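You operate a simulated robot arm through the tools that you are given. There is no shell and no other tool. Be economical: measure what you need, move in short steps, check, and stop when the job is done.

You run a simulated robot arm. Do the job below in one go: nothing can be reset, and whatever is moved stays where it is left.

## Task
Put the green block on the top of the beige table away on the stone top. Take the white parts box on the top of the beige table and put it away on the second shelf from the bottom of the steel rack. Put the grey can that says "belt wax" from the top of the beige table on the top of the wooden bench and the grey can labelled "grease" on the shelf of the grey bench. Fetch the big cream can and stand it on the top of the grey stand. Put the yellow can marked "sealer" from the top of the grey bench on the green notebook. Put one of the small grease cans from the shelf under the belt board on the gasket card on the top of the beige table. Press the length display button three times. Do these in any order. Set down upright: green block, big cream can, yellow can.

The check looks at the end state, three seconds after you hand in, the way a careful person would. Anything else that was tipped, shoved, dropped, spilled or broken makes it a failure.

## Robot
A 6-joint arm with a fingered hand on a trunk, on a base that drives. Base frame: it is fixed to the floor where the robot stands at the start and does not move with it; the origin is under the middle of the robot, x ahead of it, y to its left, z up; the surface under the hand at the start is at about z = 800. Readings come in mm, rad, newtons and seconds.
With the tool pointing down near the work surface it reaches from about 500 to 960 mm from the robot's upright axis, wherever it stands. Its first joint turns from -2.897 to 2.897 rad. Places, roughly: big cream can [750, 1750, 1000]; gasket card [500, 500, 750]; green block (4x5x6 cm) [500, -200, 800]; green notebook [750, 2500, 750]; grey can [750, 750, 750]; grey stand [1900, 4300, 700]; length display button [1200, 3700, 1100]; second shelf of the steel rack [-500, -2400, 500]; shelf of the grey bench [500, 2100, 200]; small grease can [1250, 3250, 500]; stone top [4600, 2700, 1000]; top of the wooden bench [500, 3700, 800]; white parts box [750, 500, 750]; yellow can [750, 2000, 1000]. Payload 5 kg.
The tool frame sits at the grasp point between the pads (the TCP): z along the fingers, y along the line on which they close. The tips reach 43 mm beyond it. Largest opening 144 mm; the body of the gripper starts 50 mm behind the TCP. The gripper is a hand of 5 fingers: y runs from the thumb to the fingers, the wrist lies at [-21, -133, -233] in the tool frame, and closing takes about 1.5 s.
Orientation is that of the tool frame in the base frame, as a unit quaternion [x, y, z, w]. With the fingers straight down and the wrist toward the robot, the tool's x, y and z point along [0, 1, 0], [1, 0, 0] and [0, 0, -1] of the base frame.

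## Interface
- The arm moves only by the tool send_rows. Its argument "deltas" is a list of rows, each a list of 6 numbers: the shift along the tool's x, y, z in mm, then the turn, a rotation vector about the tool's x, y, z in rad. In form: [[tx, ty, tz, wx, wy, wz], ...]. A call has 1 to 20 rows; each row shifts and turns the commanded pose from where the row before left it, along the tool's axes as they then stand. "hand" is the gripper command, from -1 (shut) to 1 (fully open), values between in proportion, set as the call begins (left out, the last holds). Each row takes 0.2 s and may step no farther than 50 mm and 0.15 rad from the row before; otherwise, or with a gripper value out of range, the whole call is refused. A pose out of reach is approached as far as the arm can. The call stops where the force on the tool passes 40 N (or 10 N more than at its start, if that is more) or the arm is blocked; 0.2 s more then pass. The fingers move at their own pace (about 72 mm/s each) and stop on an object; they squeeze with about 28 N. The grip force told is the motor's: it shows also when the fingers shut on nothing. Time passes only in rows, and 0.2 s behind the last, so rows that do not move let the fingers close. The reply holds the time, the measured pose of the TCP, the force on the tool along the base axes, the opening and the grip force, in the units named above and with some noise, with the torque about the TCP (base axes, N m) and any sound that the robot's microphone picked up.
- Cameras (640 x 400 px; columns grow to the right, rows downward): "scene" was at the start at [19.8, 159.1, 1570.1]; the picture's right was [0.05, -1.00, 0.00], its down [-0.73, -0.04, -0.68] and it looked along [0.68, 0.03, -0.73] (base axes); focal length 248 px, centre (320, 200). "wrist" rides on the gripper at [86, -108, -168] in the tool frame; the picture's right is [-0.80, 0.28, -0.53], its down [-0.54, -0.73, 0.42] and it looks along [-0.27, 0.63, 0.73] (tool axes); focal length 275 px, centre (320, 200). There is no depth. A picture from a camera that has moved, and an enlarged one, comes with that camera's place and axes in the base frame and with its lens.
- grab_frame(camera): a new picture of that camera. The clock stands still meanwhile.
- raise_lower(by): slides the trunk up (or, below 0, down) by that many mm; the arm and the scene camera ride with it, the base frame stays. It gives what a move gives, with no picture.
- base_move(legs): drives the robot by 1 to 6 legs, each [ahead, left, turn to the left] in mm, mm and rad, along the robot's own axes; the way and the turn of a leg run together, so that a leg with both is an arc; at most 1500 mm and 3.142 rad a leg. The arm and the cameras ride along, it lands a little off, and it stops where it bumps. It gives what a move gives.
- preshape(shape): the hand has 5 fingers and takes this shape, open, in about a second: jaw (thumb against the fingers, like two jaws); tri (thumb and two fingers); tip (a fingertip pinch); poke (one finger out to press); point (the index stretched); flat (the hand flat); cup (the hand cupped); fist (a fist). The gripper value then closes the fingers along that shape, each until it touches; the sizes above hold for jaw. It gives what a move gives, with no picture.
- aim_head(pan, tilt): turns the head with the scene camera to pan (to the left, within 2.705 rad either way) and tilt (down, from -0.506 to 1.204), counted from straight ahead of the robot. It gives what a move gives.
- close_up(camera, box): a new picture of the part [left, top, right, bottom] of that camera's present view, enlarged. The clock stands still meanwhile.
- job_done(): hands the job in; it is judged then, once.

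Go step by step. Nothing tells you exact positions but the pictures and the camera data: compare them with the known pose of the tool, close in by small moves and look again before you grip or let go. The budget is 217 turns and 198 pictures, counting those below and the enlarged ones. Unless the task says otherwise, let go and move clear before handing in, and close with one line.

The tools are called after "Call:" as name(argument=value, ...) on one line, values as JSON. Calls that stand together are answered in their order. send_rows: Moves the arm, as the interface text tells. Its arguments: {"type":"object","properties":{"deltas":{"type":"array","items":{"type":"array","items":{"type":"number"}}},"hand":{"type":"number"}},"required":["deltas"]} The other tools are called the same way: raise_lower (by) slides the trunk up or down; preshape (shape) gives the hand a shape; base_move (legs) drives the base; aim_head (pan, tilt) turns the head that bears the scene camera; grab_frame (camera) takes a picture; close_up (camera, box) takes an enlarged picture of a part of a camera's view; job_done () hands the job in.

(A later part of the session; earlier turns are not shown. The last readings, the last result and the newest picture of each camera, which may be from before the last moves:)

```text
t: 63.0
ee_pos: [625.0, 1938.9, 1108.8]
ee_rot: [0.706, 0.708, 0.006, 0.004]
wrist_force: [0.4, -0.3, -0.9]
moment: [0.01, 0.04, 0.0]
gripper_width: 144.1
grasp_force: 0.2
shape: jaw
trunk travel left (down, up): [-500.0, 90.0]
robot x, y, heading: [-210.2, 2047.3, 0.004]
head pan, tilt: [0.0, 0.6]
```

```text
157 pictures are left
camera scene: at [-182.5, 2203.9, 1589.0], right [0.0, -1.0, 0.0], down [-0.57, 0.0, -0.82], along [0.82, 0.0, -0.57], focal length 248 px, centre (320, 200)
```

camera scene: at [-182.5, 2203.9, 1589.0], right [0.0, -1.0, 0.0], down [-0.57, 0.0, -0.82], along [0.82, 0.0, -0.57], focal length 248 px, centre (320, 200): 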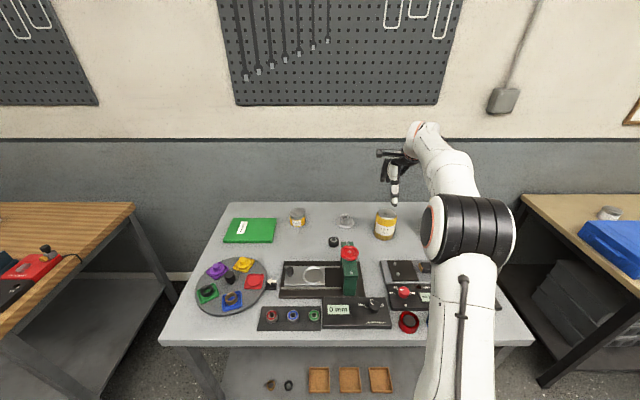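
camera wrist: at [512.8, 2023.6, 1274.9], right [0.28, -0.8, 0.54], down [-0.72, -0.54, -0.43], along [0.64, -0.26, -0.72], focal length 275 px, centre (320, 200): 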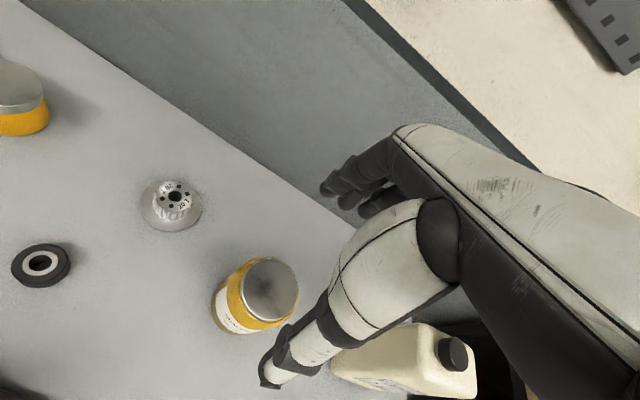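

Call:
send_rows(deltas=[[-14, 15, 0, 0, 0, 0], [0, 0, 50, 0, 0, 0], [0, 0, 50, 0, 0, 0], [0, 0, 30, 0, 0, 0]])

Call:
grab_frame(camera="wrist")

Call:
close_up(camera="scene", box=[340, 150, 500, 250])

```text
t: 64.0
ee_pos: [641.7, 1924.2, 978.8]
ee_rot: [0.707, 0.708, 0.007, 0.004]
wrist_force: [0.7, -0.7, 0.5]
moment: [-0.01, 0.01, -0.02]
gripper_width: 143.9
grasp_force: 0.0
shape: jaw
trunk travel left (down, up): [-500.0, 90.0]
robot x, y, heading: [-213.8, 2051.0, 0.002]
head pan, tilt: [0.0, 0.6]
```

```text
156 pictures are left
camera wrist: at [529.2, 2009.7, 1145.1], right [0.28, -0.8, 0.54], down [-0.72, -0.54, -0.44], along [0.64, -0.26, -0.72], focal length 275 px, centre (320, 200)
```

wrist: 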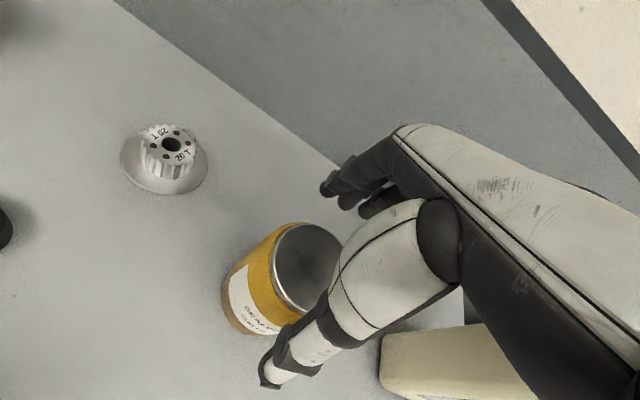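

```text
4.00 times, centred on (420, 200) of scene
camera zoom: at [-182.8, 2204.0, 1589.1], right [0.0, -1.0, 0.0], down [-0.57, 0.0, -0.82], along [0.82, 0.0, -0.57], focal length 992 px, centre (-80, 200)
```

zoom: 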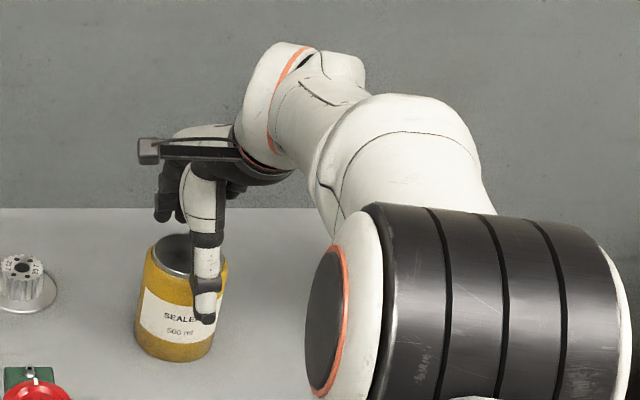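

Call:
send_rows(deltas=[[0, -4, 25, 0, 0, 0], [0, 0, 25, 0, 0, 0], [0, 0, 15, 0, 0, 0], [0, 0, 0, 0, 0, 0]])

Call:
grab_frame(camera="wrist")

Call:
close_up(camera="scene", box=[340, 170, 468, 250])

```text
t: 65.0
ee_pos: [637.4, 1925.5, 917.6]
ee_rot: [0.706, 0.708, 0.007, 0.006]
wrist_force: [-3.2, -0.8, 14.9]
moment: [0.11, 0.6, 0.03]
gripper_width: 143.8
grasp_force: 0.0
shape: jaw
trunk travel left (down, up): [-500.0, 90.0]
robot x, y, heading: [-211.0, 2046.1, 0.001]
head pan, tilt: [0.0, 0.6]
```

```text
154 pictures are left
camera wrist: at [524.7, 2010.5, 1082.8], right [0.27, -0.8, 0.54], down [-0.72, -0.54, -0.44], along [0.64, -0.27, -0.72], focal length 275 px, centre (320, 200)
```

wrist: 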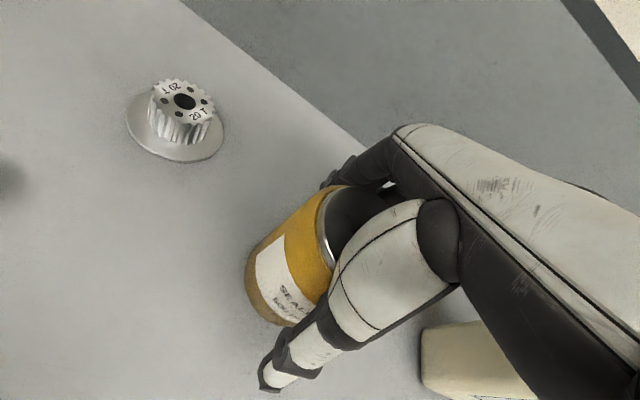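

```text
5.00 times, centred on (404, 210) of scene
camera zoom: at [-185.0, 2204.3, 1589.3], right [0.0, -1.0, 0.0], down [-0.56, 0.0, -0.83], along [0.83, 0.0, -0.56], focal length 1240 px, centre (-100, 150)
```

zoom: 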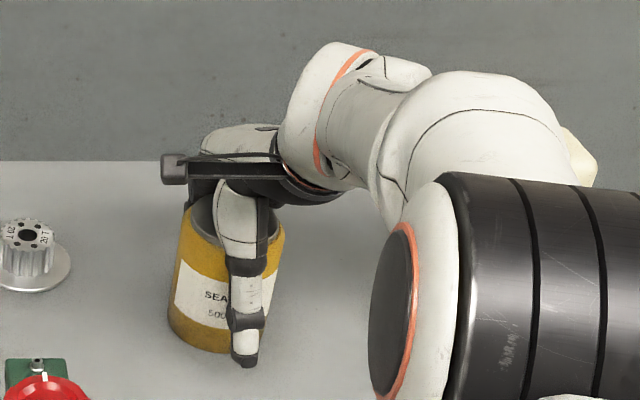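

Call:
send_rows(deltas=[[0, 0, -7, 0, 0, 0], [0, 0, 0, 0, 0, 0]])

Call:
send_rows(deltas=[[0, 0, 0, 0, 0, 0], [0, 0, 0, 0, 0, 0], [0, 0, 0, 0, 0, 0], [0, 0, 0, 0, 0, 0], [0, 0, 0, 0, 0, 0], [0, 0, 0, 0, 0, 0], [0, 0, 0, 0, 0, 0], [0, 0, -10, 0, 0, 0], [0, 0, -15, 0, 0, 0], [0, 0, -25, 0, 0, 0]], hand=-1)

Call:
grab_frame(camera="wrist")

Call:
close_up(camera="scene", box=[340, 150, 500, 250])

```text
t: 65.6
ee_pos: [638.3, 1926.6, 921.1]
ee_rot: [0.707, 0.707, 0.006, 0.003]
wrist_force: [-1.0, -0.3, -0.5]
moment: [-0.02, -0.06, -0.02]
gripper_width: 144.1
grasp_force: 0.1
shape: jaw
trunk travel left (down, up): [-500.0, 90.0]
robot x, y, heading: [-208.7, 2049.1, 0.001]
head pan, tilt: [0.0, 0.6]
```

```text
t: 67.8
ee_pos: [636.5, 1925.3, 971.8]
ee_rot: [0.707, 0.708, 0.006, 0.003]
wrist_force: [0.3, -0.2, -6.1]
moment: [-0.05, -0.06, 0.0]
gripper_width: 93.5
grasp_force: 27.9
shape: jaw
trunk travel left (down, up): [-500.0, 90.0]
robot x, y, heading: [-210.6, 2051.3, -0.001]
head pan, tilt: [0.0, 0.6]
```

```text
152 pictures are left
camera wrist: at [524.0, 2010.9, 1137.1], right [0.28, -0.8, 0.54], down [-0.72, -0.54, -0.43], along [0.64, -0.26, -0.72], focal length 275 px, centre (320, 200)
```

wrist: 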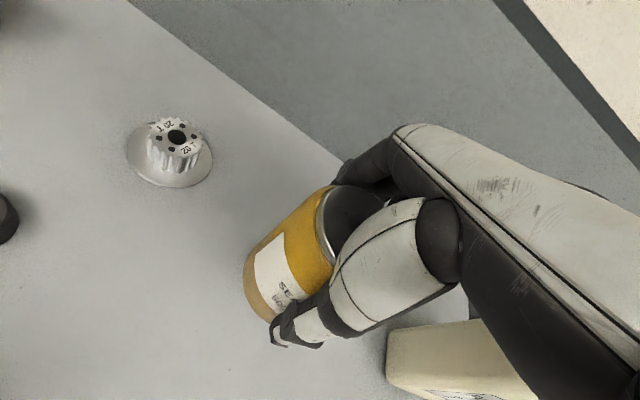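

```text
4.00 times, centred on (420, 200) of scene
camera zoom: at [-183.3, 2204.1, 1589.1], right [0.0, -1.0, 0.0], down [-0.57, 0.0, -0.82], along [0.82, 0.0, -0.57], focal length 992 px, centre (-80, 200)
```

zoom: 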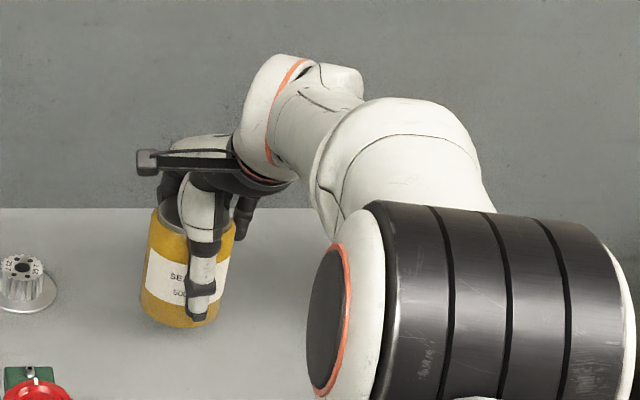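

Sealer held. Next: lift, drive left, and bring it over the notebook (~[625, 2508]).

Call:
send_rows(deltas=[[0, 0, -50, 0, 0, 0], [0, 0, -50, 0, 0, 0], [0, 0, -20, 0, 0, 0]])

Call:
base_move(legs=[[0, 350, 0]])

Call:
send_rows(deltas=[[47, -2, 0, 0, 0, 0], [47, -2, 0, 0, 0, 0], [47, -2, 0, 0, 0, 0], [47, -2, 0, 0, 0, 0], [43, -2, 0, 0, 0, 0]])

Call:
grab_frame(camera="scene")

Call:
grab_frame(camera="wrist")

```text
t: 68.6
ee_pos: [635.5, 1925.5, 1091.7]
ee_rot: [0.706, 0.708, 0.006, 0.003]
wrist_force: [-0.5, 0.1, -5.6]
moment: [0.0, -0.05, -0.03]
gripper_width: 93.1
grasp_force: 27.9
shape: jaw
trunk travel left (down, up): [-500.0, 90.0]
robot x, y, heading: [-213.9, 2048.8, -0.0]
head pan, tilt: [0.0, 0.6]
```

```text
t: 70.9
ee_pos: [634.6, 2277.9, 1091.3]
ee_rot: [0.706, 0.708, 0.006, 0.004]
wrist_force: [-0.4, 0.5, -5.3]
moment: [-0.04, -0.03, 0.0]
gripper_width: 92.9
grasp_force: 28.0
shape: jaw
trunk travel left (down, up): [-500.0, 90.0]
robot x, y, heading: [-213.1, 2403.0, -0.0]
head pan, tilt: [0.0, 0.6]
```

```text
t: 72.1
ee_pos: [623.1, 2511.2, 1091.6]
ee_rot: [0.706, 0.708, 0.006, 0.005]
wrist_force: [-0.2, 0.2, -5.8]
moment: [-0.02, -0.05, -0.04]
gripper_width: 93.0
grasp_force: 28.1
shape: jaw
trunk travel left (down, up): [-500.0, 90.0]
robot x, y, heading: [-211.4, 2402.4, 0.0]
head pan, tilt: [0.0, 0.6]
```

```text
150 pictures are left
camera scene: at [-183.3, 2555.8, 1589.0], right [0.0, -1.0, 0.0], down [-0.57, 0.0, -0.82], along [0.82, 0.0, -0.57], focal length 248 px, centre (320, 200)
```

scene: 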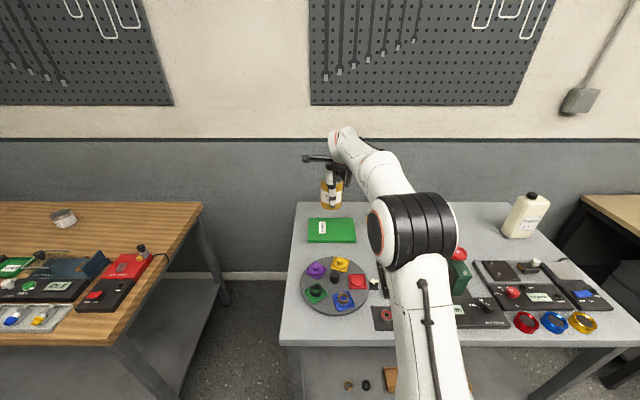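

```text
149 pictures are left
camera wrist: at [511.1, 2596.0, 1257.4], right [0.28, -0.8, 0.54], down [-0.72, -0.54, -0.43], along [0.64, -0.26, -0.72], focal length 275 px, centre (320, 200)
```

wrist: 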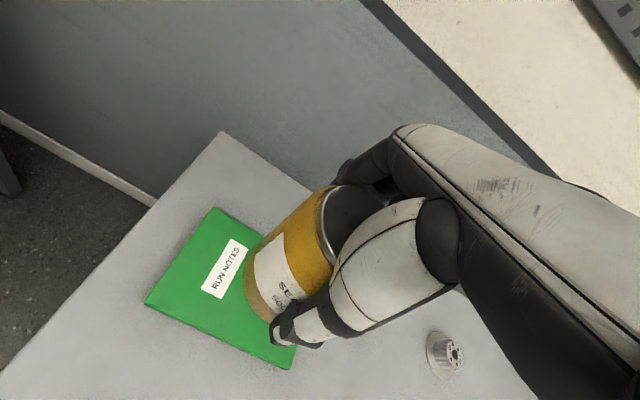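

Call:
send_rows(deltas=[[-4, 12, 30, 0, 0, 0], [0, 0, 50, 0, 0, 0], [0, 0, 45, 0, 0, 0], [0, 0, 5, 0, 0, 0], [0, 0, 4, 0, 0, 0], [0, 0, 4, 0, 0, 0], [0, 0, 4, 0, 0, 0]])

Call:
close_up(camera="scene", box=[280, 170, 408, 250])

Call:
grab_frame(camera="wrist")

```text
t: 73.7
ee_pos: [638.2, 2505.8, 949.7]
ee_rot: [0.706, 0.708, 0.006, 0.003]
wrist_force: [0.1, 0.1, -5.6]
moment: [-0.02, -0.02, 0.02]
gripper_width: 93.0
grasp_force: 27.8
shape: jaw
trunk travel left (down, up): [-500.0, 90.0]
robot x, y, heading: [-213.5, 2400.0, 0.0]
head pan, tilt: [0.0, 0.6]
```

```text
5.00 times, centred on (344, 210) of scene
camera zoom: at [-183.4, 2555.3, 1589.1], right [0.0, -1.0, 0.0], down [-0.57, 0.0, -0.82], along [0.82, 0.0, -0.57], focal length 1240 px, centre (200, 150)
```

zoom: 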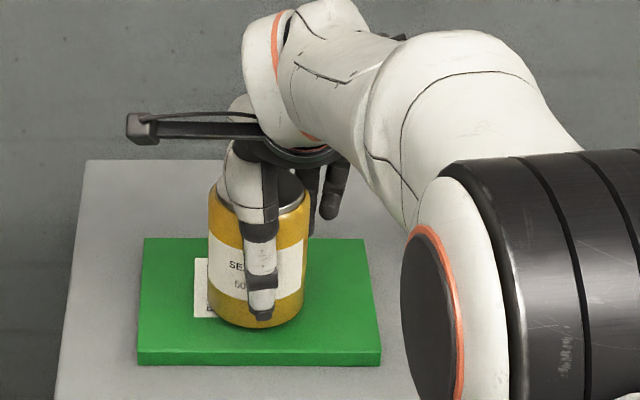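

```text
147 pictures are left
camera wrist: at [525.3, 2591.5, 1115.3], right [0.28, -0.8, 0.54], down [-0.72, -0.54, -0.43], along [0.64, -0.26, -0.72], focal length 275 px, centre (320, 200)
```

wrist: 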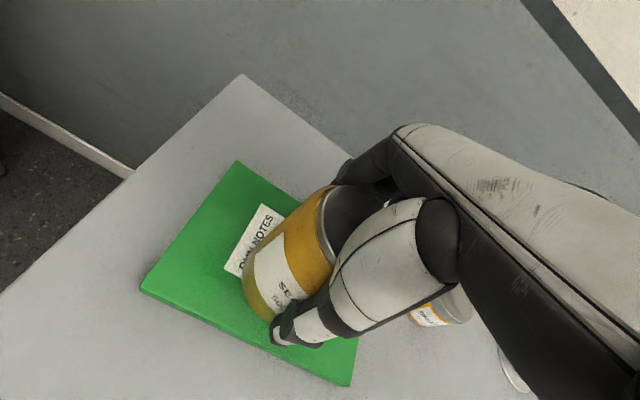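

Call:
send_rows(deltas=[[0, 5, 3, 0, 0, 0], [0, 0, 3, 0, 0, 0], [0, 0, 3, 0, 0, 0]])

Call:
send_rows(deltas=[[0, 0, 3, 0, 0, 0], [0, 0, 2, 0, 0, 0], [0, 0, 2, 0, 0, 0]])

```text
t: 74.5
ee_pos: [642.5, 2505.9, 942.8]
ee_rot: [0.706, 0.708, 0.007, 0.005]
wrist_force: [-1.9, 0.8, 0.2]
moment: [-0.03, -0.12, 0.02]
gripper_width: 92.9
grasp_force: 27.7
shape: jaw
trunk travel left (down, up): [-500.0, 90.0]
robot x, y, heading: [-213.4, 2400.0, 0.003]
head pan, tilt: [0.0, 0.6]
```

```text
t: 75.3
ee_pos: [643.5, 2506.6, 940.3]
ee_rot: [0.705, 0.709, 0.01, 0.006]
wrist_force: [-5.8, -0.5, 26.9]
moment: [-0.06, -0.7, -0.02]
gripper_width: 93.2
grasp_force: 27.9
shape: jaw
trunk travel left (down, up): [-500.0, 90.0]
robot x, y, heading: [-214.6, 2400.3, -0.002]
head pan, tilt: [0.0, 0.6]
```

Call:
send_rows(deltas=[[0, 0, -4, 0, 0, 0], [0, 0, -1, 0, 0, 0]])

Call:
send_rows(deltas=[[0, 0, 0, 0, 0, 0], [0, 0, 0, 0, 0, 0], [0, 0, 0, 0, 0, 0], [0, 0, 0, 0, 0, 0], [0, 0, 0, 0, 0, 0], [0, 0, 0, 0, 0, 0], [0, 0, -30, 0, 0, 0], [0, 0, -50, 0, 0, 0], [0, 0, -50, 0, 0, 0], [0, 0, -40, 0, 0, 0]], hand=1)

Call:
close_up(camera="scene", box=[280, 170, 408, 250])

```text
t: 75.9
ee_pos: [642.8, 2506.8, 941.4]
ee_rot: [0.706, 0.708, 0.007, 0.004]
wrist_force: [2.3, 2.4, 21.3]
moment: [0.05, -1.01, 0.02]
gripper_width: 93.2
grasp_force: 28.1
shape: jaw
trunk travel left (down, up): [-500.0, 90.0]
robot x, y, heading: [-211.7, 2398.8, 0.001]
head pan, tilt: [0.0, 0.6]
```

```text
t: 78.1
ee_pos: [640.4, 2507.3, 1108.7]
ee_rot: [0.706, 0.708, 0.006, 0.004]
wrist_force: [0.4, 1.0, -0.8]
moment: [0.03, 0.0, -0.02]
gripper_width: 143.7
grasp_force: 0.0
shape: jaw
trunk travel left (down, up): [-500.0, 90.0]
robot x, y, heading: [-209.7, 2402.2, 0.001]
head pan, tilt: [0.0, 0.6]
```

```text
5.00 times, centred on (344, 210) of scene
camera zoom: at [-184.3, 2555.1, 1589.0], right [0.0, -1.0, 0.0], down [-0.56, 0.0, -0.83], along [0.83, 0.0, -0.56], focal length 1240 px, centre (200, 150)
```

zoom: 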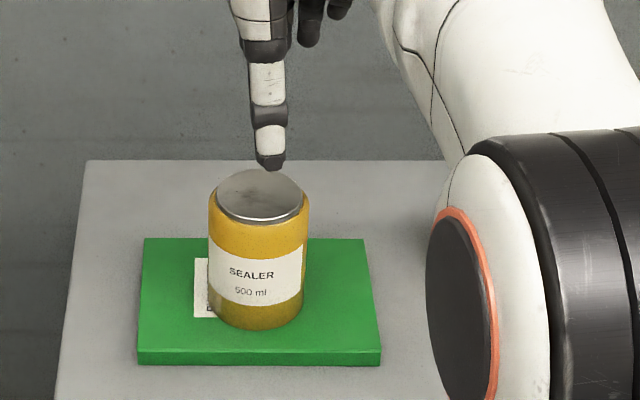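

Sealer stands on the notebook. Retracting and looking at the grey bench's lower shelf before fetching the grease can.

Call:
send_rows(deltas=[[0, -48, 0, 0, 0, 0], [0, -48, 0, 0, 0, 0], [0, -48, 0, 0, 0, 0], [0, -48, 0, 0, 0, 0], [0, -48, 0, 0, 0, 0], [0, -48, 0, 0, 0, 0], [0, -48, 0, 0, 0, 0], [0, -48, 0, 0, 0, 0], [0, -48, 0, 0, 0, 0], [0, -40, 0, 0, 0, 0]])

Call:
base_move(legs=[[-350, 0, 0], [0, -700, 0]])

Call:
aim_head(pan=0.4, tilt=0.8)

Call:
grab_frame(camera="scene")

```text
t: 80.3
ee_pos: [170.1, 2502.1, 1089.6]
ee_rot: [0.707, 0.707, -0.017, -0.006]
wrist_force: [0.5, 0.0, -0.6]
moment: [-0.02, 0.06, -0.02]
gripper_width: 143.9
grasp_force: 0.0
shape: jaw
trunk travel left (down, up): [-500.0, 90.0]
robot x, y, heading: [-214.0, 2401.9, -0.001]
head pan, tilt: [0.0, 0.6]
```

```text
t: 86.0
ee_pos: [-177.6, 1799.1, 1086.4]
ee_rot: [0.704, 0.71, -0.016, -0.005]
wrist_force: [-0.1, 0.4, 0.7]
moment: [0.01, 0.0, 0.04]
gripper_width: 144.1
grasp_force: 0.0
shape: jaw
trunk travel left (down, up): [-500.0, 90.0]
robot x, y, heading: [-559.4, 1695.8, 0.001]
head pan, tilt: [0.0, 0.6]
```

```text
t: 86.9
ee_pos: [-177.8, 1800.6, 1083.9]
ee_rot: [0.703, 0.711, -0.019, -0.006]
wrist_force: [0.3, 0.2, 0.0]
moment: [0.0, -0.03, -0.01]
gripper_width: 144.0
grasp_force: 0.1
shape: jaw
trunk travel left (down, up): [-500.0, 90.0]
robot x, y, heading: [-561.1, 1695.8, 0.002]
head pan, tilt: [0.4, 0.799]
```

```text
145 pictures are left
camera scene: at [-544.3, 1880.7, 1571.7], right [0.39, -0.92, 0.0], down [-0.66, -0.28, -0.7], along [0.64, 0.27, -0.72], focal length 248 px, centre (320, 200)
```

scene: 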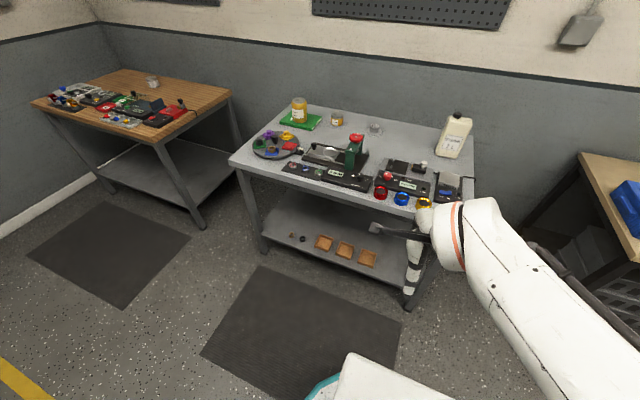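

Call:
base_move(legs=[[0, -970, 0], [555, 0, 0]])

Call:
send_rows(deltas=[[-24, 43, -5, 0, 0, 0], [0, 49, 0, 0, 0, 0], [0, 49, 0, 0, 0, 0], [0, 49, 0, 0, 0, 0], [0, 49, 0, 0, 0, 0], [0, 49, 0, 0, 0, 0], [0, 49, 0, 0, 0, 0], [0, 49, 0, 0, 0, 0], [0, 39, 0, 0, 0, 0]])

Call:
grab_frame(camera="wrist")

Call:
grab_frame(camera="scene")

```text
t: 94.8
ee_pos: [383.2, 830.8, 1082.7]
ee_rot: [0.704, 0.71, -0.018, -0.006]
wrist_force: [-0.9, -0.7, -0.6]
moment: [-0.01, 0.0, 0.01]
gripper_width: 143.8
grasp_force: 0.1
shape: jaw
trunk travel left (down, up): [-500.0, 90.0]
robot x, y, heading: [2.9, 728.2, -0.0]
head pan, tilt: [0.4, 0.799]
```

```text
t: 96.8
ee_pos: [809.9, 809.6, 1073.9]
ee_rot: [0.704, 0.71, -0.02, -0.005]
wrist_force: [0.4, 0.4, 0.1]
moment: [0.01, 0.01, -0.01]
gripper_width: 144.1
grasp_force: 0.1
shape: jaw
trunk travel left (down, up): [-500.0, 90.0]
robot x, y, heading: [0.9, 725.0, -0.0]
head pan, tilt: [0.4, 0.799]
```

```text
144 pictures are left
camera wrist: at [704.5, 897.2, 1242.9], right [0.31, -0.78, 0.54], down [-0.73, -0.56, -0.39], along [0.6, -0.28, -0.75], focal length 275 px, centre (320, 200)
```

wrist: 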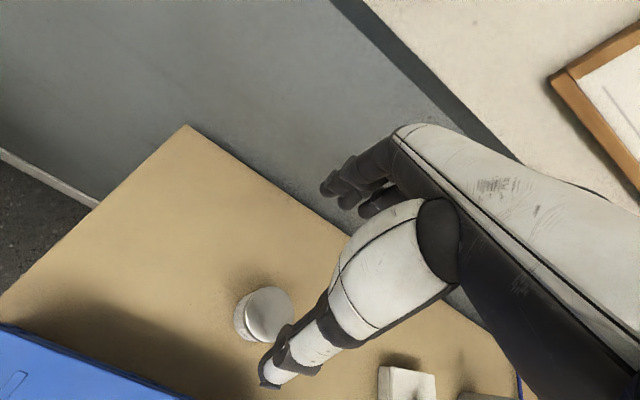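

```text
143 pictures are left
camera scene: at [17.8, 911.7, 1572.2], right [0.39, -0.92, 0.0], down [-0.66, -0.28, -0.7], along [0.64, 0.27, -0.72], focal length 248 px, centre (320, 200)
```

scene: 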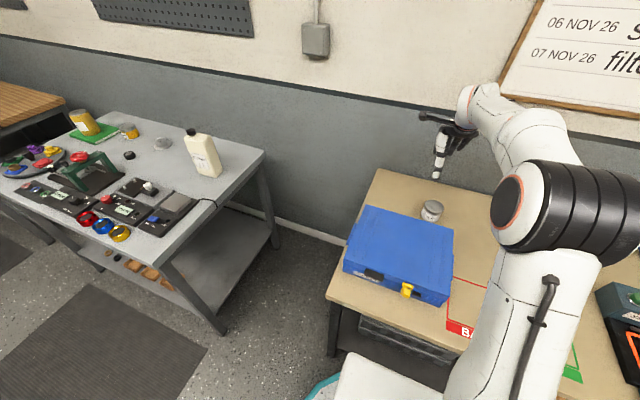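

Call:
send_rows(deltas=[[-25, -6, 0, -0.035, 0.021, 0], [-25, -7, 0, 0, 0, 0], [0, 0, 45, 0, 0, 0], [0, 0, 45, 0, 0, 0], [0, 0, 45, 0, 0, 0]])

Call:
grab_frame(camera="wrist")

Call:
close_up(camera="scene", box=[380, 150, 508, 230])

```text
t: 98.0
ee_pos: [796.1, 759.9, 941.2]
ee_rot: [0.704, 0.71, 0.003, 0.0]
wrist_force: [-0.6, -0.8, 1.1]
moment: [0.01, 0.01, -0.04]
gripper_width: 143.9
grasp_force: 0.1
shape: jaw
trunk travel left (down, up): [-500.0, 90.0]
robot x, y, heading: [2.3, 726.2, 0.003]
head pan, tilt: [0.4, 0.799]
```

```text
142 pictures are left
camera wrist: at [685.9, 844.1, 1107.6], right [0.29, -0.8, 0.53], down [-0.72, -0.55, -0.43], along [0.63, -0.26, -0.73], focal length 275 px, centre (320, 200)
```

wrist: 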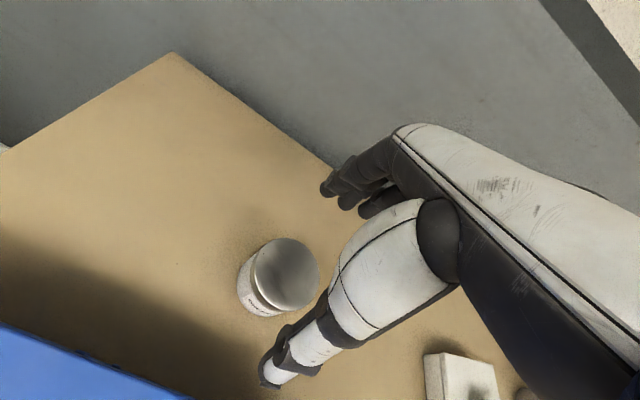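

```text
5.00 times, centred on (444, 190) of scene
camera zoom: at [17.5, 911.6, 1572.3], right [0.39, -0.92, 0.0], down [-0.66, -0.28, -0.7], along [0.64, 0.27, -0.72], focal length 1240 px, centre (-300, 250)
```

zoom: 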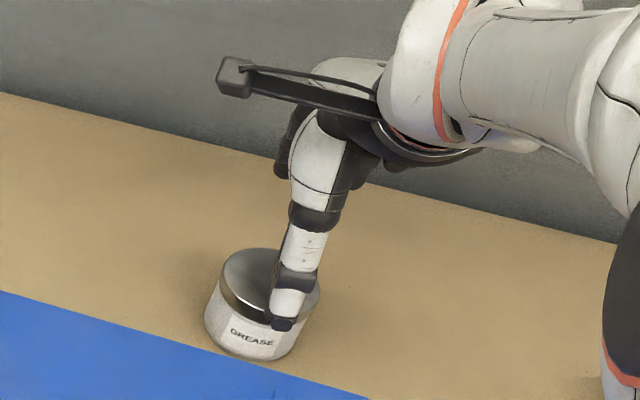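

Call:
send_rows(deltas=[[0, 0, 30, 0, 0, 0], [0, 0, 30, 0, 0, 0], [0, 0, 28, 0, 0, 0], [0, 0, 0, 0, 0, 0]])

Call:
send_rows(deltas=[[0, 0, 0, 0, 0, 0], [0, 0, 0, 0, 0, 0], [0, 0, 0, 0, 0, 0], [0, 0, 0, 0, 0, 0], [0, 0, 0, 0, 0, 0], [0, 0, 0, 0, 0, 0], [0, 0, 0, 0, 0, 0], [0, 0, 0, 0, 0, 0], [0, 0, -15, 0, 0, 0], [0, 0, -25, 0, 0, 0], [0, 0, -50, 0, 0, 0]], hand=-1)

Call:
grab_frame(camera="wrist")

```text
t: 99.0
ee_pos: [797.1, 760.9, 851.8]
ee_rot: [0.704, 0.71, 0.002, 0.0]
wrist_force: [1.5, 0.6, -0.5]
moment: [0.0, -0.01, -0.02]
gripper_width: 144.2
grasp_force: 0.0
shape: jaw
trunk travel left (down, up): [-500.0, 90.0]
robot x, y, heading: [0.1, 725.1, 0.003]
head pan, tilt: [0.4, 0.799]
```

```text
t: 101.3
ee_pos: [796.4, 761.6, 941.8]
ee_rot: [0.704, 0.71, 0.001, -0.002]
wrist_force: [-0.2, -0.2, -4.2]
moment: [0.01, -0.01, 0.01]
gripper_width: 62.9
grasp_force: 28.0
shape: jaw
trunk travel left (down, up): [-500.0, 90.0]
robot x, y, heading: [2.2, 725.8, 0.0]
head pan, tilt: [0.4, 0.799]
```

```text
140 pictures are left
camera wrist: at [685.2, 844.2, 1109.3], right [0.29, -0.8, 0.53], down [-0.72, -0.55, -0.42], along [0.63, -0.26, -0.73], focal length 275 px, centre (320, 200)
```

wrist: 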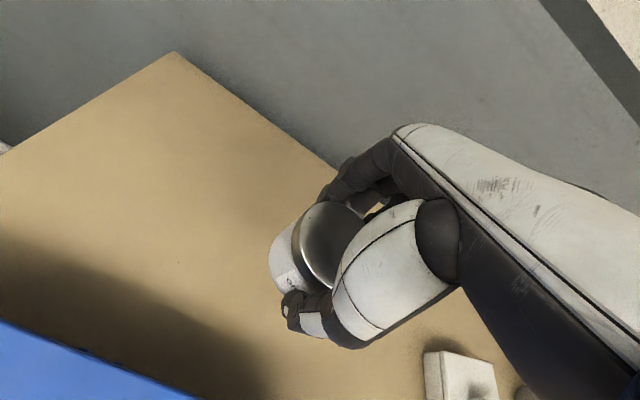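

Grease can held. Retract, back off, drive to the front of the grey bench's right end, and lower the trunk.

Call:
send_rows(deltas=[[0, 0, -50, 0, 0, 0], [0, 0, -50, 0, 0, 0], [0, -49, -20, 0, 0, 0], [0, -49, 0, 0, 0, 0], [0, -49, 0, 0, 0, 0], [0, -49, 0, 0, 0, 0], [0, -49, 0, 0, 0, 0], [0, -49, 0, 0, 0, 0], [0, -40, 0, 0, 0, 0]])

Call:
base_move(legs=[[-560, 0, 0], [0, 1010, 0]])

Call:
raise_lower(by=-500)

Call:
aim_head(pan=0.2, tilt=0.6)

Call:
grab_frame(camera="scene")

Call:
grab_frame(camera="wrist")

```text
refused: row 3 steps farther than a row can; nothing moved
```

```text
t: 109.4
ee_pos: [239.2, 1762.4, 943.7]
ee_rot: [0.705, 0.709, 0.001, -0.002]
wrist_force: [0.4, 0.8, -2.9]
moment: [-0.01, -0.01, 0.0]
gripper_width: 62.9
grasp_force: 27.6
shape: jaw
trunk travel left (down, up): [-500.0, 90.0]
robot x, y, heading: [-555.2, 1728.4, 0.002]
head pan, tilt: [0.4, 0.799]
```

```text
refused: -500 is not a number from -400 to 400
```

```text
t: 110.1
ee_pos: [238.3, 1763.1, 943.1]
ee_rot: [0.705, 0.709, 0.001, -0.001]
wrist_force: [0.2, -0.3, -2.4]
moment: [-0.04, 0.02, 0.01]
gripper_width: 62.8
grasp_force: 28.0
shape: jaw
trunk travel left (down, up): [-500.0, 90.0]
robot x, y, heading: [-553.8, 1725.5, -0.004]
head pan, tilt: [0.201, 0.6]
```

```text
139 pictures are left
camera scene: at [-527.9, 1901.7, 1589.0], right [0.2, -0.98, 0.0], down [-0.55, -0.11, -0.82], along [0.81, 0.17, -0.57], focal length 248 px, centre (320, 200)
```

scene: 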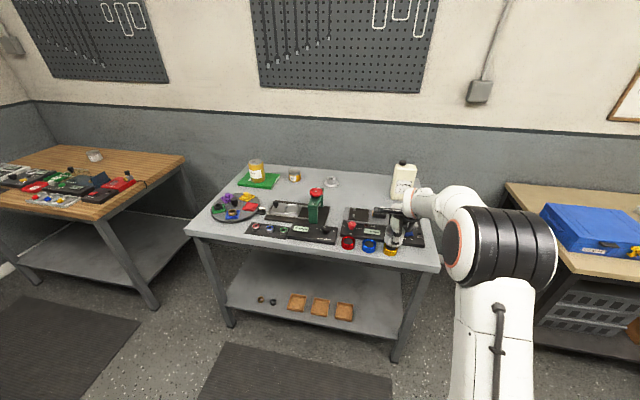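

```text
138 pictures are left
camera wrist: at [128.2, 1847.2, 1109.7], right [0.29, -0.8, 0.53], down [-0.72, -0.55, -0.42], along [0.63, -0.26, -0.73], focal length 275 px, centre (320, 200)
```

wrist: 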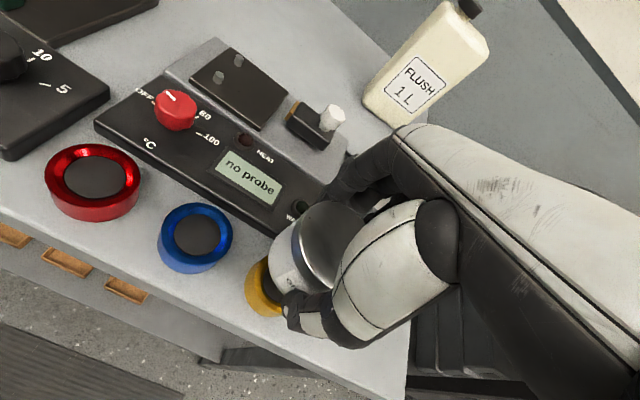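

The retract was refused before the drive; nothing seems touched, but I'll lift now and retract, then verify.

Call:
send_rows(deltas=[[0, 0, -50, 0, 0, 0], [0, 0, -50, 0, 0, 0], [0, 0, -50, 0, 0, 0], [0, -49, 0, 0, 0, 0], [0, -49, 0, 0, 0, 0], [0, -49, 0, 0, 0, 0], [0, -49, 0, 0, 0, 0], [0, -49, 0, 0, 0, 0], [0, -49, 0, 0, 0, 0]])

Call:
grab_frame(camera="scene")

Call:
close_up(camera="scene", box=[330, 150, 490, 260])

```text
t: 112.1
ee_pos: [-57.6, 1760.4, 1092.6]
ee_rot: [0.705, 0.709, 0.001, 0.0]
wrist_force: [-1.0, -0.4, -2.8]
moment: [0.01, 0.01, -0.01]
gripper_width: 62.6
grasp_force: 27.8
shape: jaw
trunk travel left (down, up): [-500.0, 90.0]
robot x, y, heading: [-556.9, 1728.1, -0.001]
head pan, tilt: [0.201, 0.6]
```

```text
137 pictures are left
camera scene: at [-528.7, 1901.7, 1589.1], right [0.2, -0.98, 0.0], down [-0.55, -0.11, -0.83], along [0.81, 0.16, -0.56], focal length 248 px, centre (320, 200)
```

scene: 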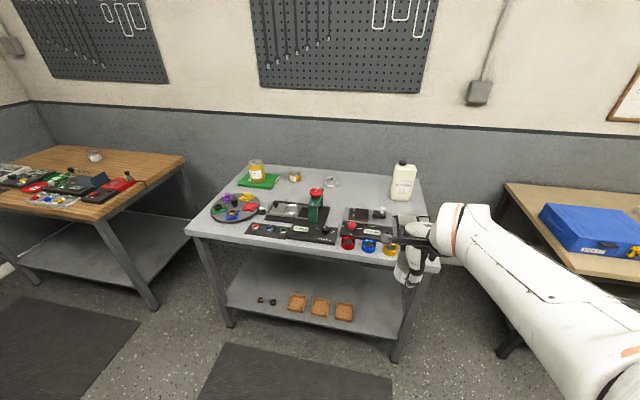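

```text
3.64 times, centred on (410, 205) of scene
camera zoom: at [-528.7, 1901.7, 1589.1], right [0.2, -0.98, 0.0], down [-0.55, -0.11, -0.83], along [0.81, 0.16, -0.56], focal length 902 px, centre (-7, 182)
```

zoom: 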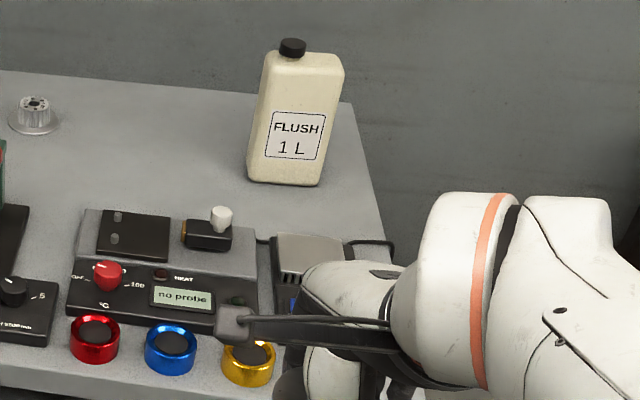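

Call:
base_move(legs=[[90, 5, 0]])

Call:
raise_lower(by=-400)

Call:
raise_lower(by=-100)

Call:
send_rows(deltas=[[0, 0, 50, 0, 0, 0], [0, 0, 50, 0, 0, 0], [0, 0, 50, 0, 0, 0], [0, 0, 50, 0, 0, 0]])

Call:
grab_frame(camera="scene")

Call:
grab_frame(camera="wrist")

```text
t: 113.2
ee_pos: [33.2, 1764.6, 1092.0]
ee_rot: [0.704, 0.71, 0.001, -0.001]
wrist_force: [0.4, 0.4, -2.9]
moment: [-0.01, 0.01, 0.0]
gripper_width: 62.9
grasp_force: 27.9
shape: jaw
trunk travel left (down, up): [-500.0, 90.0]
robot x, y, heading: [-466.2, 1733.1, 0.0]
head pan, tilt: [0.201, 0.6]
```

```text
t: 117.0
ee_pos: [33.2, 1765.5, 692.7]
ee_rot: [0.705, 0.709, 0.002, -0.001]
wrist_force: [-1.0, 0.6, -2.5]
moment: [-0.02, 0.0, 0.0]
gripper_width: 62.6
grasp_force: 28.0
shape: jaw
trunk travel left (down, up): [-100.0, 490.0]
robot x, y, heading: [-467.8, 1732.7, 0.001]
head pan, tilt: [0.201, 0.6]
```

```text
t: 118.3
ee_pos: [34.2, 1764.4, 592.4]
ee_rot: [0.705, 0.709, 0.001, 0.0]
wrist_force: [0.0, -0.5, -2.6]
moment: [-0.04, 0.03, 0.0]
gripper_width: 62.6
grasp_force: 27.8
shape: jaw
trunk travel left (down, up): [0.0, 590.0]
robot x, y, heading: [-466.6, 1732.5, 0.0]
head pan, tilt: [0.201, 0.6]
```

```text
t: 119.3
ee_pos: [33.9, 1765.6, 393.9]
ee_rot: [0.703, 0.712, 0.002, 0.002]
wrist_force: [0.3, -0.3, -1.2]
moment: [0.02, 0.06, -0.02]
gripper_width: 62.5
grasp_force: 27.2
shape: jaw
trunk travel left (down, up): [0.0, 590.0]
robot x, y, heading: [-463.2, 1734.1, 0.004]
head pan, tilt: [0.201, 0.6]
```

```text
135 pictures are left
camera scene: at [-439.0, 1906.7, 1089.2], right [0.2, -0.98, 0.0], down [-0.55, -0.11, -0.83], along [0.81, 0.16, -0.56], focal length 248 px, centre (320, 200)
```

scene: 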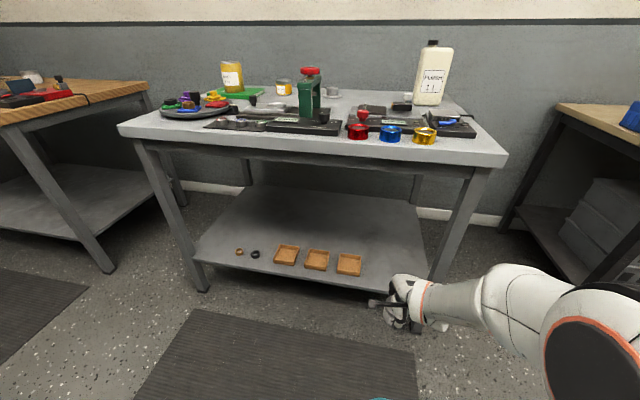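

```text
134 pictures are left
camera wrist: at [-77.6, 1850.3, 560.0], right [0.29, -0.79, 0.53], down [-0.72, -0.55, -0.43], along [0.63, -0.26, -0.73], focal length 275 px, centre (320, 200)
```

wrist: 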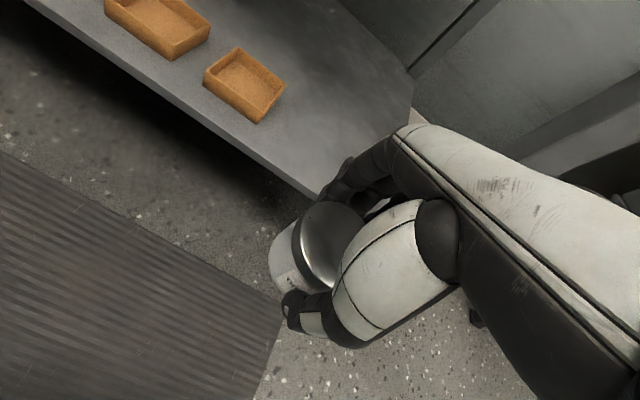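

Call:
send_rows(deltas=[[25, 0, 20, 0, 0, 0], [0, 0, 20, 0, 0, 0], [0, 45, 0, 0, 0, 0], [0, 45, 0, 0, 0, 0], [0, 45, 0, 0, 0, 0], [0, 45, 0, 0, 0, 0], [0, 45, 0, 0, 0, 0], [0, 30, 0, 0, 0, 0]])

Call:
grab_frame(camera="scene")

Call:
grab_frame(camera="wrist")

```text
t: 121.2
ee_pos: [293.6, 1768.9, 355.5]
ee_rot: [0.64, 0.761, -0.061, 0.086]
wrist_force: [-1.7, 3.6, -4.0]
moment: [-0.13, -0.07, 0.07]
gripper_width: 62.3
grasp_force: 28.1
shape: jaw
trunk travel left (down, up): [0.0, 590.0]
robot x, y, heading: [-466.7, 1733.9, -0.0]
head pan, tilt: [0.201, 0.6]
```

```text
133 pictures are left
camera scene: at [-438.6, 1906.7, 1089.1], right [0.2, -0.98, 0.0], down [-0.55, -0.11, -0.82], along [0.81, 0.16, -0.57], focal length 248 px, centre (320, 200)
```

scene: 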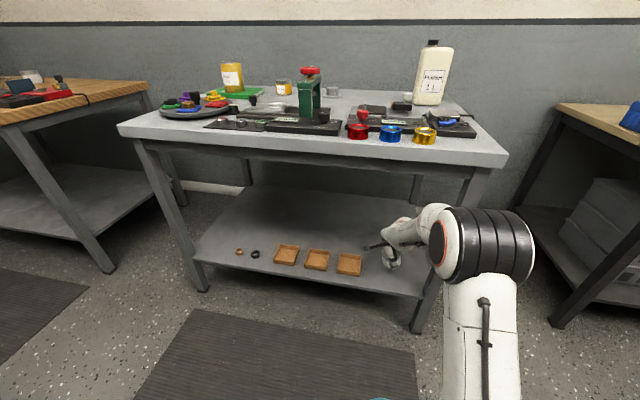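

```text
132 pictures are left
camera wrist: at [162.6, 1866.7, 498.9], right [0.38, -0.61, 0.69], down [-0.6, -0.74, -0.31], along [0.7, -0.3, -0.65], focal length 275 px, centre (320, 200)
```

wrist: 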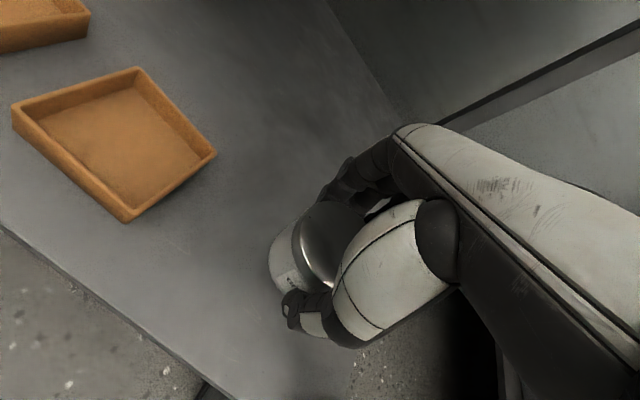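

Call:
send_rows(deltas=[[0, 0, 0, 0, 0, 0], [0, 0, 0, 0, 0, 0]])

Call:
close_up(camera="scene", box=[340, 180, 560, 320])

```text
t: 121.8
ee_pos: [288.0, 1794.0, 353.7]
ee_rot: [0.707, 0.708, 0.001, 0.003]
wrist_force: [-1.1, 0.4, -2.3]
moment: [0.0, 0.0, 0.0]
gripper_width: 62.5
grasp_force: 28.1
shape: jaw
trunk travel left (down, up): [0.0, 590.0]
robot x, y, heading: [-462.5, 1731.8, -0.001]
head pan, tilt: [0.201, 0.6]
```

```text
2.86 times, centred on (450, 250) of scene
camera zoom: at [-438.5, 1906.7, 1089.1], right [0.2, -0.98, 0.0], down [-0.55, -0.11, -0.82], along [0.81, 0.16, -0.57], focal length 708 px, centre (-51, 57)
```

zoom: 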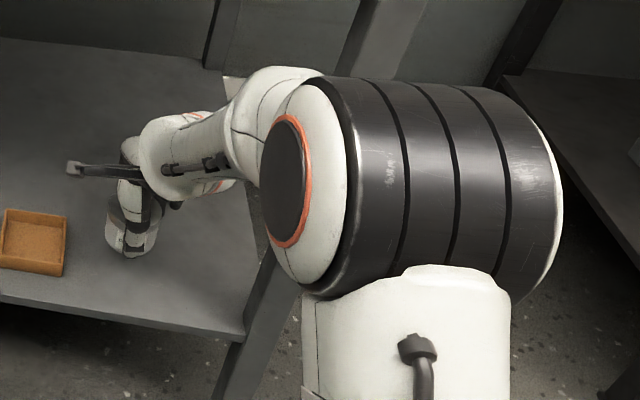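

It converged. Now lowering the can onto the shelf.

Call:
send_rows(deltas=[[0, 0, 15, 0, 0, 0], [0, 0, 10, 0, 0, 0], [0, 0, 6, 0, 0, 0], [0, 0, 5, 0, 0, 0], [0, 0, 0, 0, 0, 0]])

Call:
close_up(camera="scene", box=[340, 220, 440, 283])

Call:
grab_frame(camera="wrist")

```text
t: 123.0
ee_pos: [289.1, 1792.5, 316.0]
ee_rot: [0.704, 0.71, 0.001, -0.001]
wrist_force: [0.5, 0.5, -2.8]
moment: [-0.01, 0.02, 0.03]
gripper_width: 62.5
grasp_force: 28.0
shape: jaw
trunk travel left (down, up): [0.0, 590.0]
robot x, y, heading: [-465.5, 1735.7, -0.007]
head pan, tilt: [0.201, 0.6]
```

```text
6.35 times, centred on (390, 252) of scene
camera zoom: at [-438.5, 1906.7, 1089.1], right [0.2, -0.98, 0.0], down [-0.55, -0.11, -0.82], along [0.81, 0.16, -0.57], focal length 1574 px, centre (-124, -127)
```

zoom: 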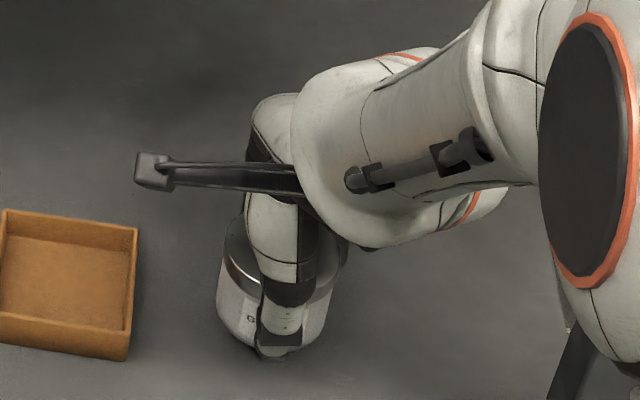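

```text
129 pictures are left
camera wrist: at [178.2, 1877.2, 483.8], right [0.29, -0.8, 0.53], down [-0.72, -0.55, -0.42], along [0.63, -0.26, -0.73], focal length 275 px, centre (320, 200)
```

wrist: 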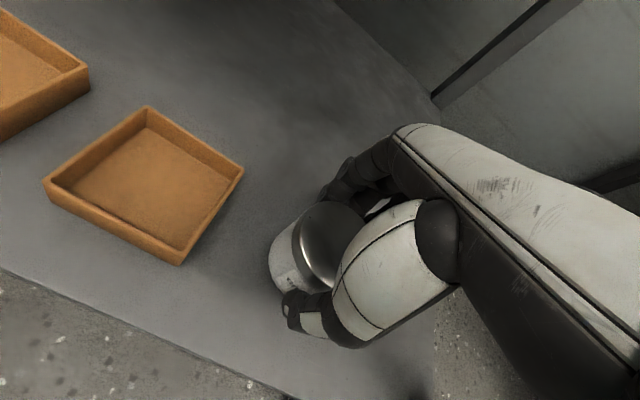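

Call:
send_rows(deltas=[[0, 0, 4, 0, 0, 0], [0, 0, 4, 0, 0, 0], [0, 0, 4, 0, 0, 0]])

Call:
send_rows(deltas=[[0, 0, 3, 0, 0, 0], [0, 0, 3, 0, 0, 0], [0, 0, 3, 0, 0, 0]])

```text
t: 123.8
ee_pos: [289.7, 1793.3, 303.5]
ee_rot: [0.704, 0.71, 0.001, 0.0]
wrist_force: [0.8, -0.7, -2.5]
moment: [0.06, 0.01, 0.04]
gripper_width: 62.6
grasp_force: 28.0
shape: jaw
trunk travel left (down, up): [0.0, 590.0]
robot x, y, heading: [-464.8, 1734.6, -0.002]
head pan, tilt: [0.201, 0.6]
```

```text
t: 124.5
ee_pos: [290.6, 1794.0, 300.9]
ee_rot: [0.705, 0.709, 0.004, 0.001]
wrist_force: [-6.8, -0.3, 27.9]
moment: [-0.01, 0.38, -0.01]
gripper_width: 64.1
grasp_force: 28.0
shape: jaw
trunk travel left (down, up): [0.0, 590.0]
robot x, y, heading: [-471.2, 1737.1, 0.001]
head pan, tilt: [0.201, 0.6]
```

Contact. Relieve slightly, open, lift a bit and back out the way I came.

Call:
send_rows(deltas=[[0, 0, -4, 0, 0, 0], [0, 0, -1, 0, 0, 0]])

Call:
send_rows(deltas=[[0, 0, 0, 0, 0, 0], [0, 0, 0, 0, 0, 0], [0, 0, 0, 0, 0, 0], [0, 0, 0, 0, 0, 0], [0, 0, 0, 0, 0, 0], [0, 0, 0, 0, 0, 0], [0, 0, -20, 0, 0, 0], [0, 0, -30, 0, 0, 0], [0, 0, -30, 0, 0, 0], [0, 0, -20, 0, 0, 0], [0, 0, 0, 0, 0, 0]], hand=1)

Call:
grab_frame(camera="wrist")

Call:
close_up(camera="scene", box=[340, 200, 500, 300])

```text
t: 125.2
ee_pos: [288.2, 1792.2, 301.0]
ee_rot: [0.704, 0.71, 0.002, 0.0]
wrist_force: [4.3, -0.3, 11.5]
moment: [-0.02, -0.42, 0.03]
gripper_width: 63.8
grasp_force: 28.6
shape: jaw
trunk travel left (down, up): [0.0, 590.0]
robot x, y, heading: [-467.9, 1733.7, -0.001]
head pan, tilt: [0.201, 0.6]
```

```text
t: 127.5
ee_pos: [278.8, 1804.3, 391.8]
ee_rot: [0.708, 0.706, 0.0, 0.006]
wrist_force: [0.0, 0.5, 0.6]
moment: [0.0, -0.03, -0.02]
gripper_width: 143.7
grasp_force: 0.0
shape: jaw
out of reach, approached as far as the arm can: row 9, 10
trunk travel left (down, up): [0.0, 590.0]
robot x, y, heading: [-463.5, 1732.2, -0.002]
head pan, tilt: [0.201, 0.6]
```

```text
128 pictures are left
camera wrist: at [168.4, 1891.8, 556.8], right [0.28, -0.79, 0.54], down [-0.72, -0.55, -0.42], along [0.63, -0.28, -0.72], focal length 275 px, centre (320, 200)
```

wrist: 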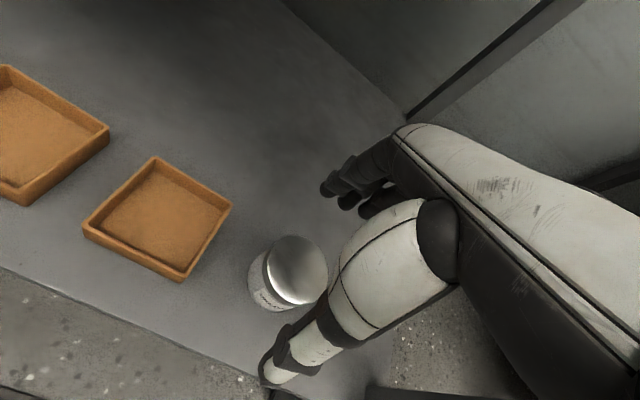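

```text
4.00 times, centred on (420, 250) of scene
camera zoom: at [-438.6, 1906.7, 1089.1], right [0.2, -0.98, 0.0], down [-0.55, -0.11, -0.83], along [0.81, 0.16, -0.57], focal length 992 px, centre (-80, 0)
```

zoom: 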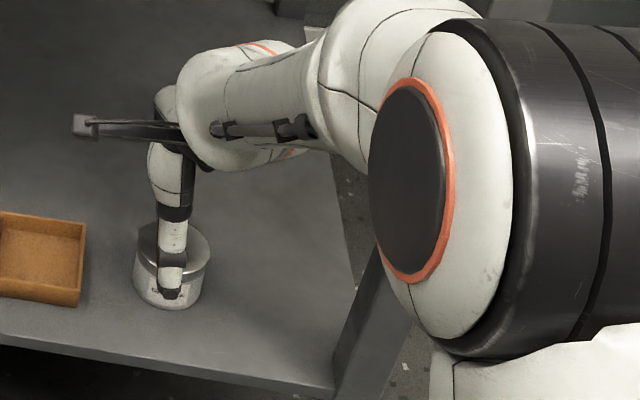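

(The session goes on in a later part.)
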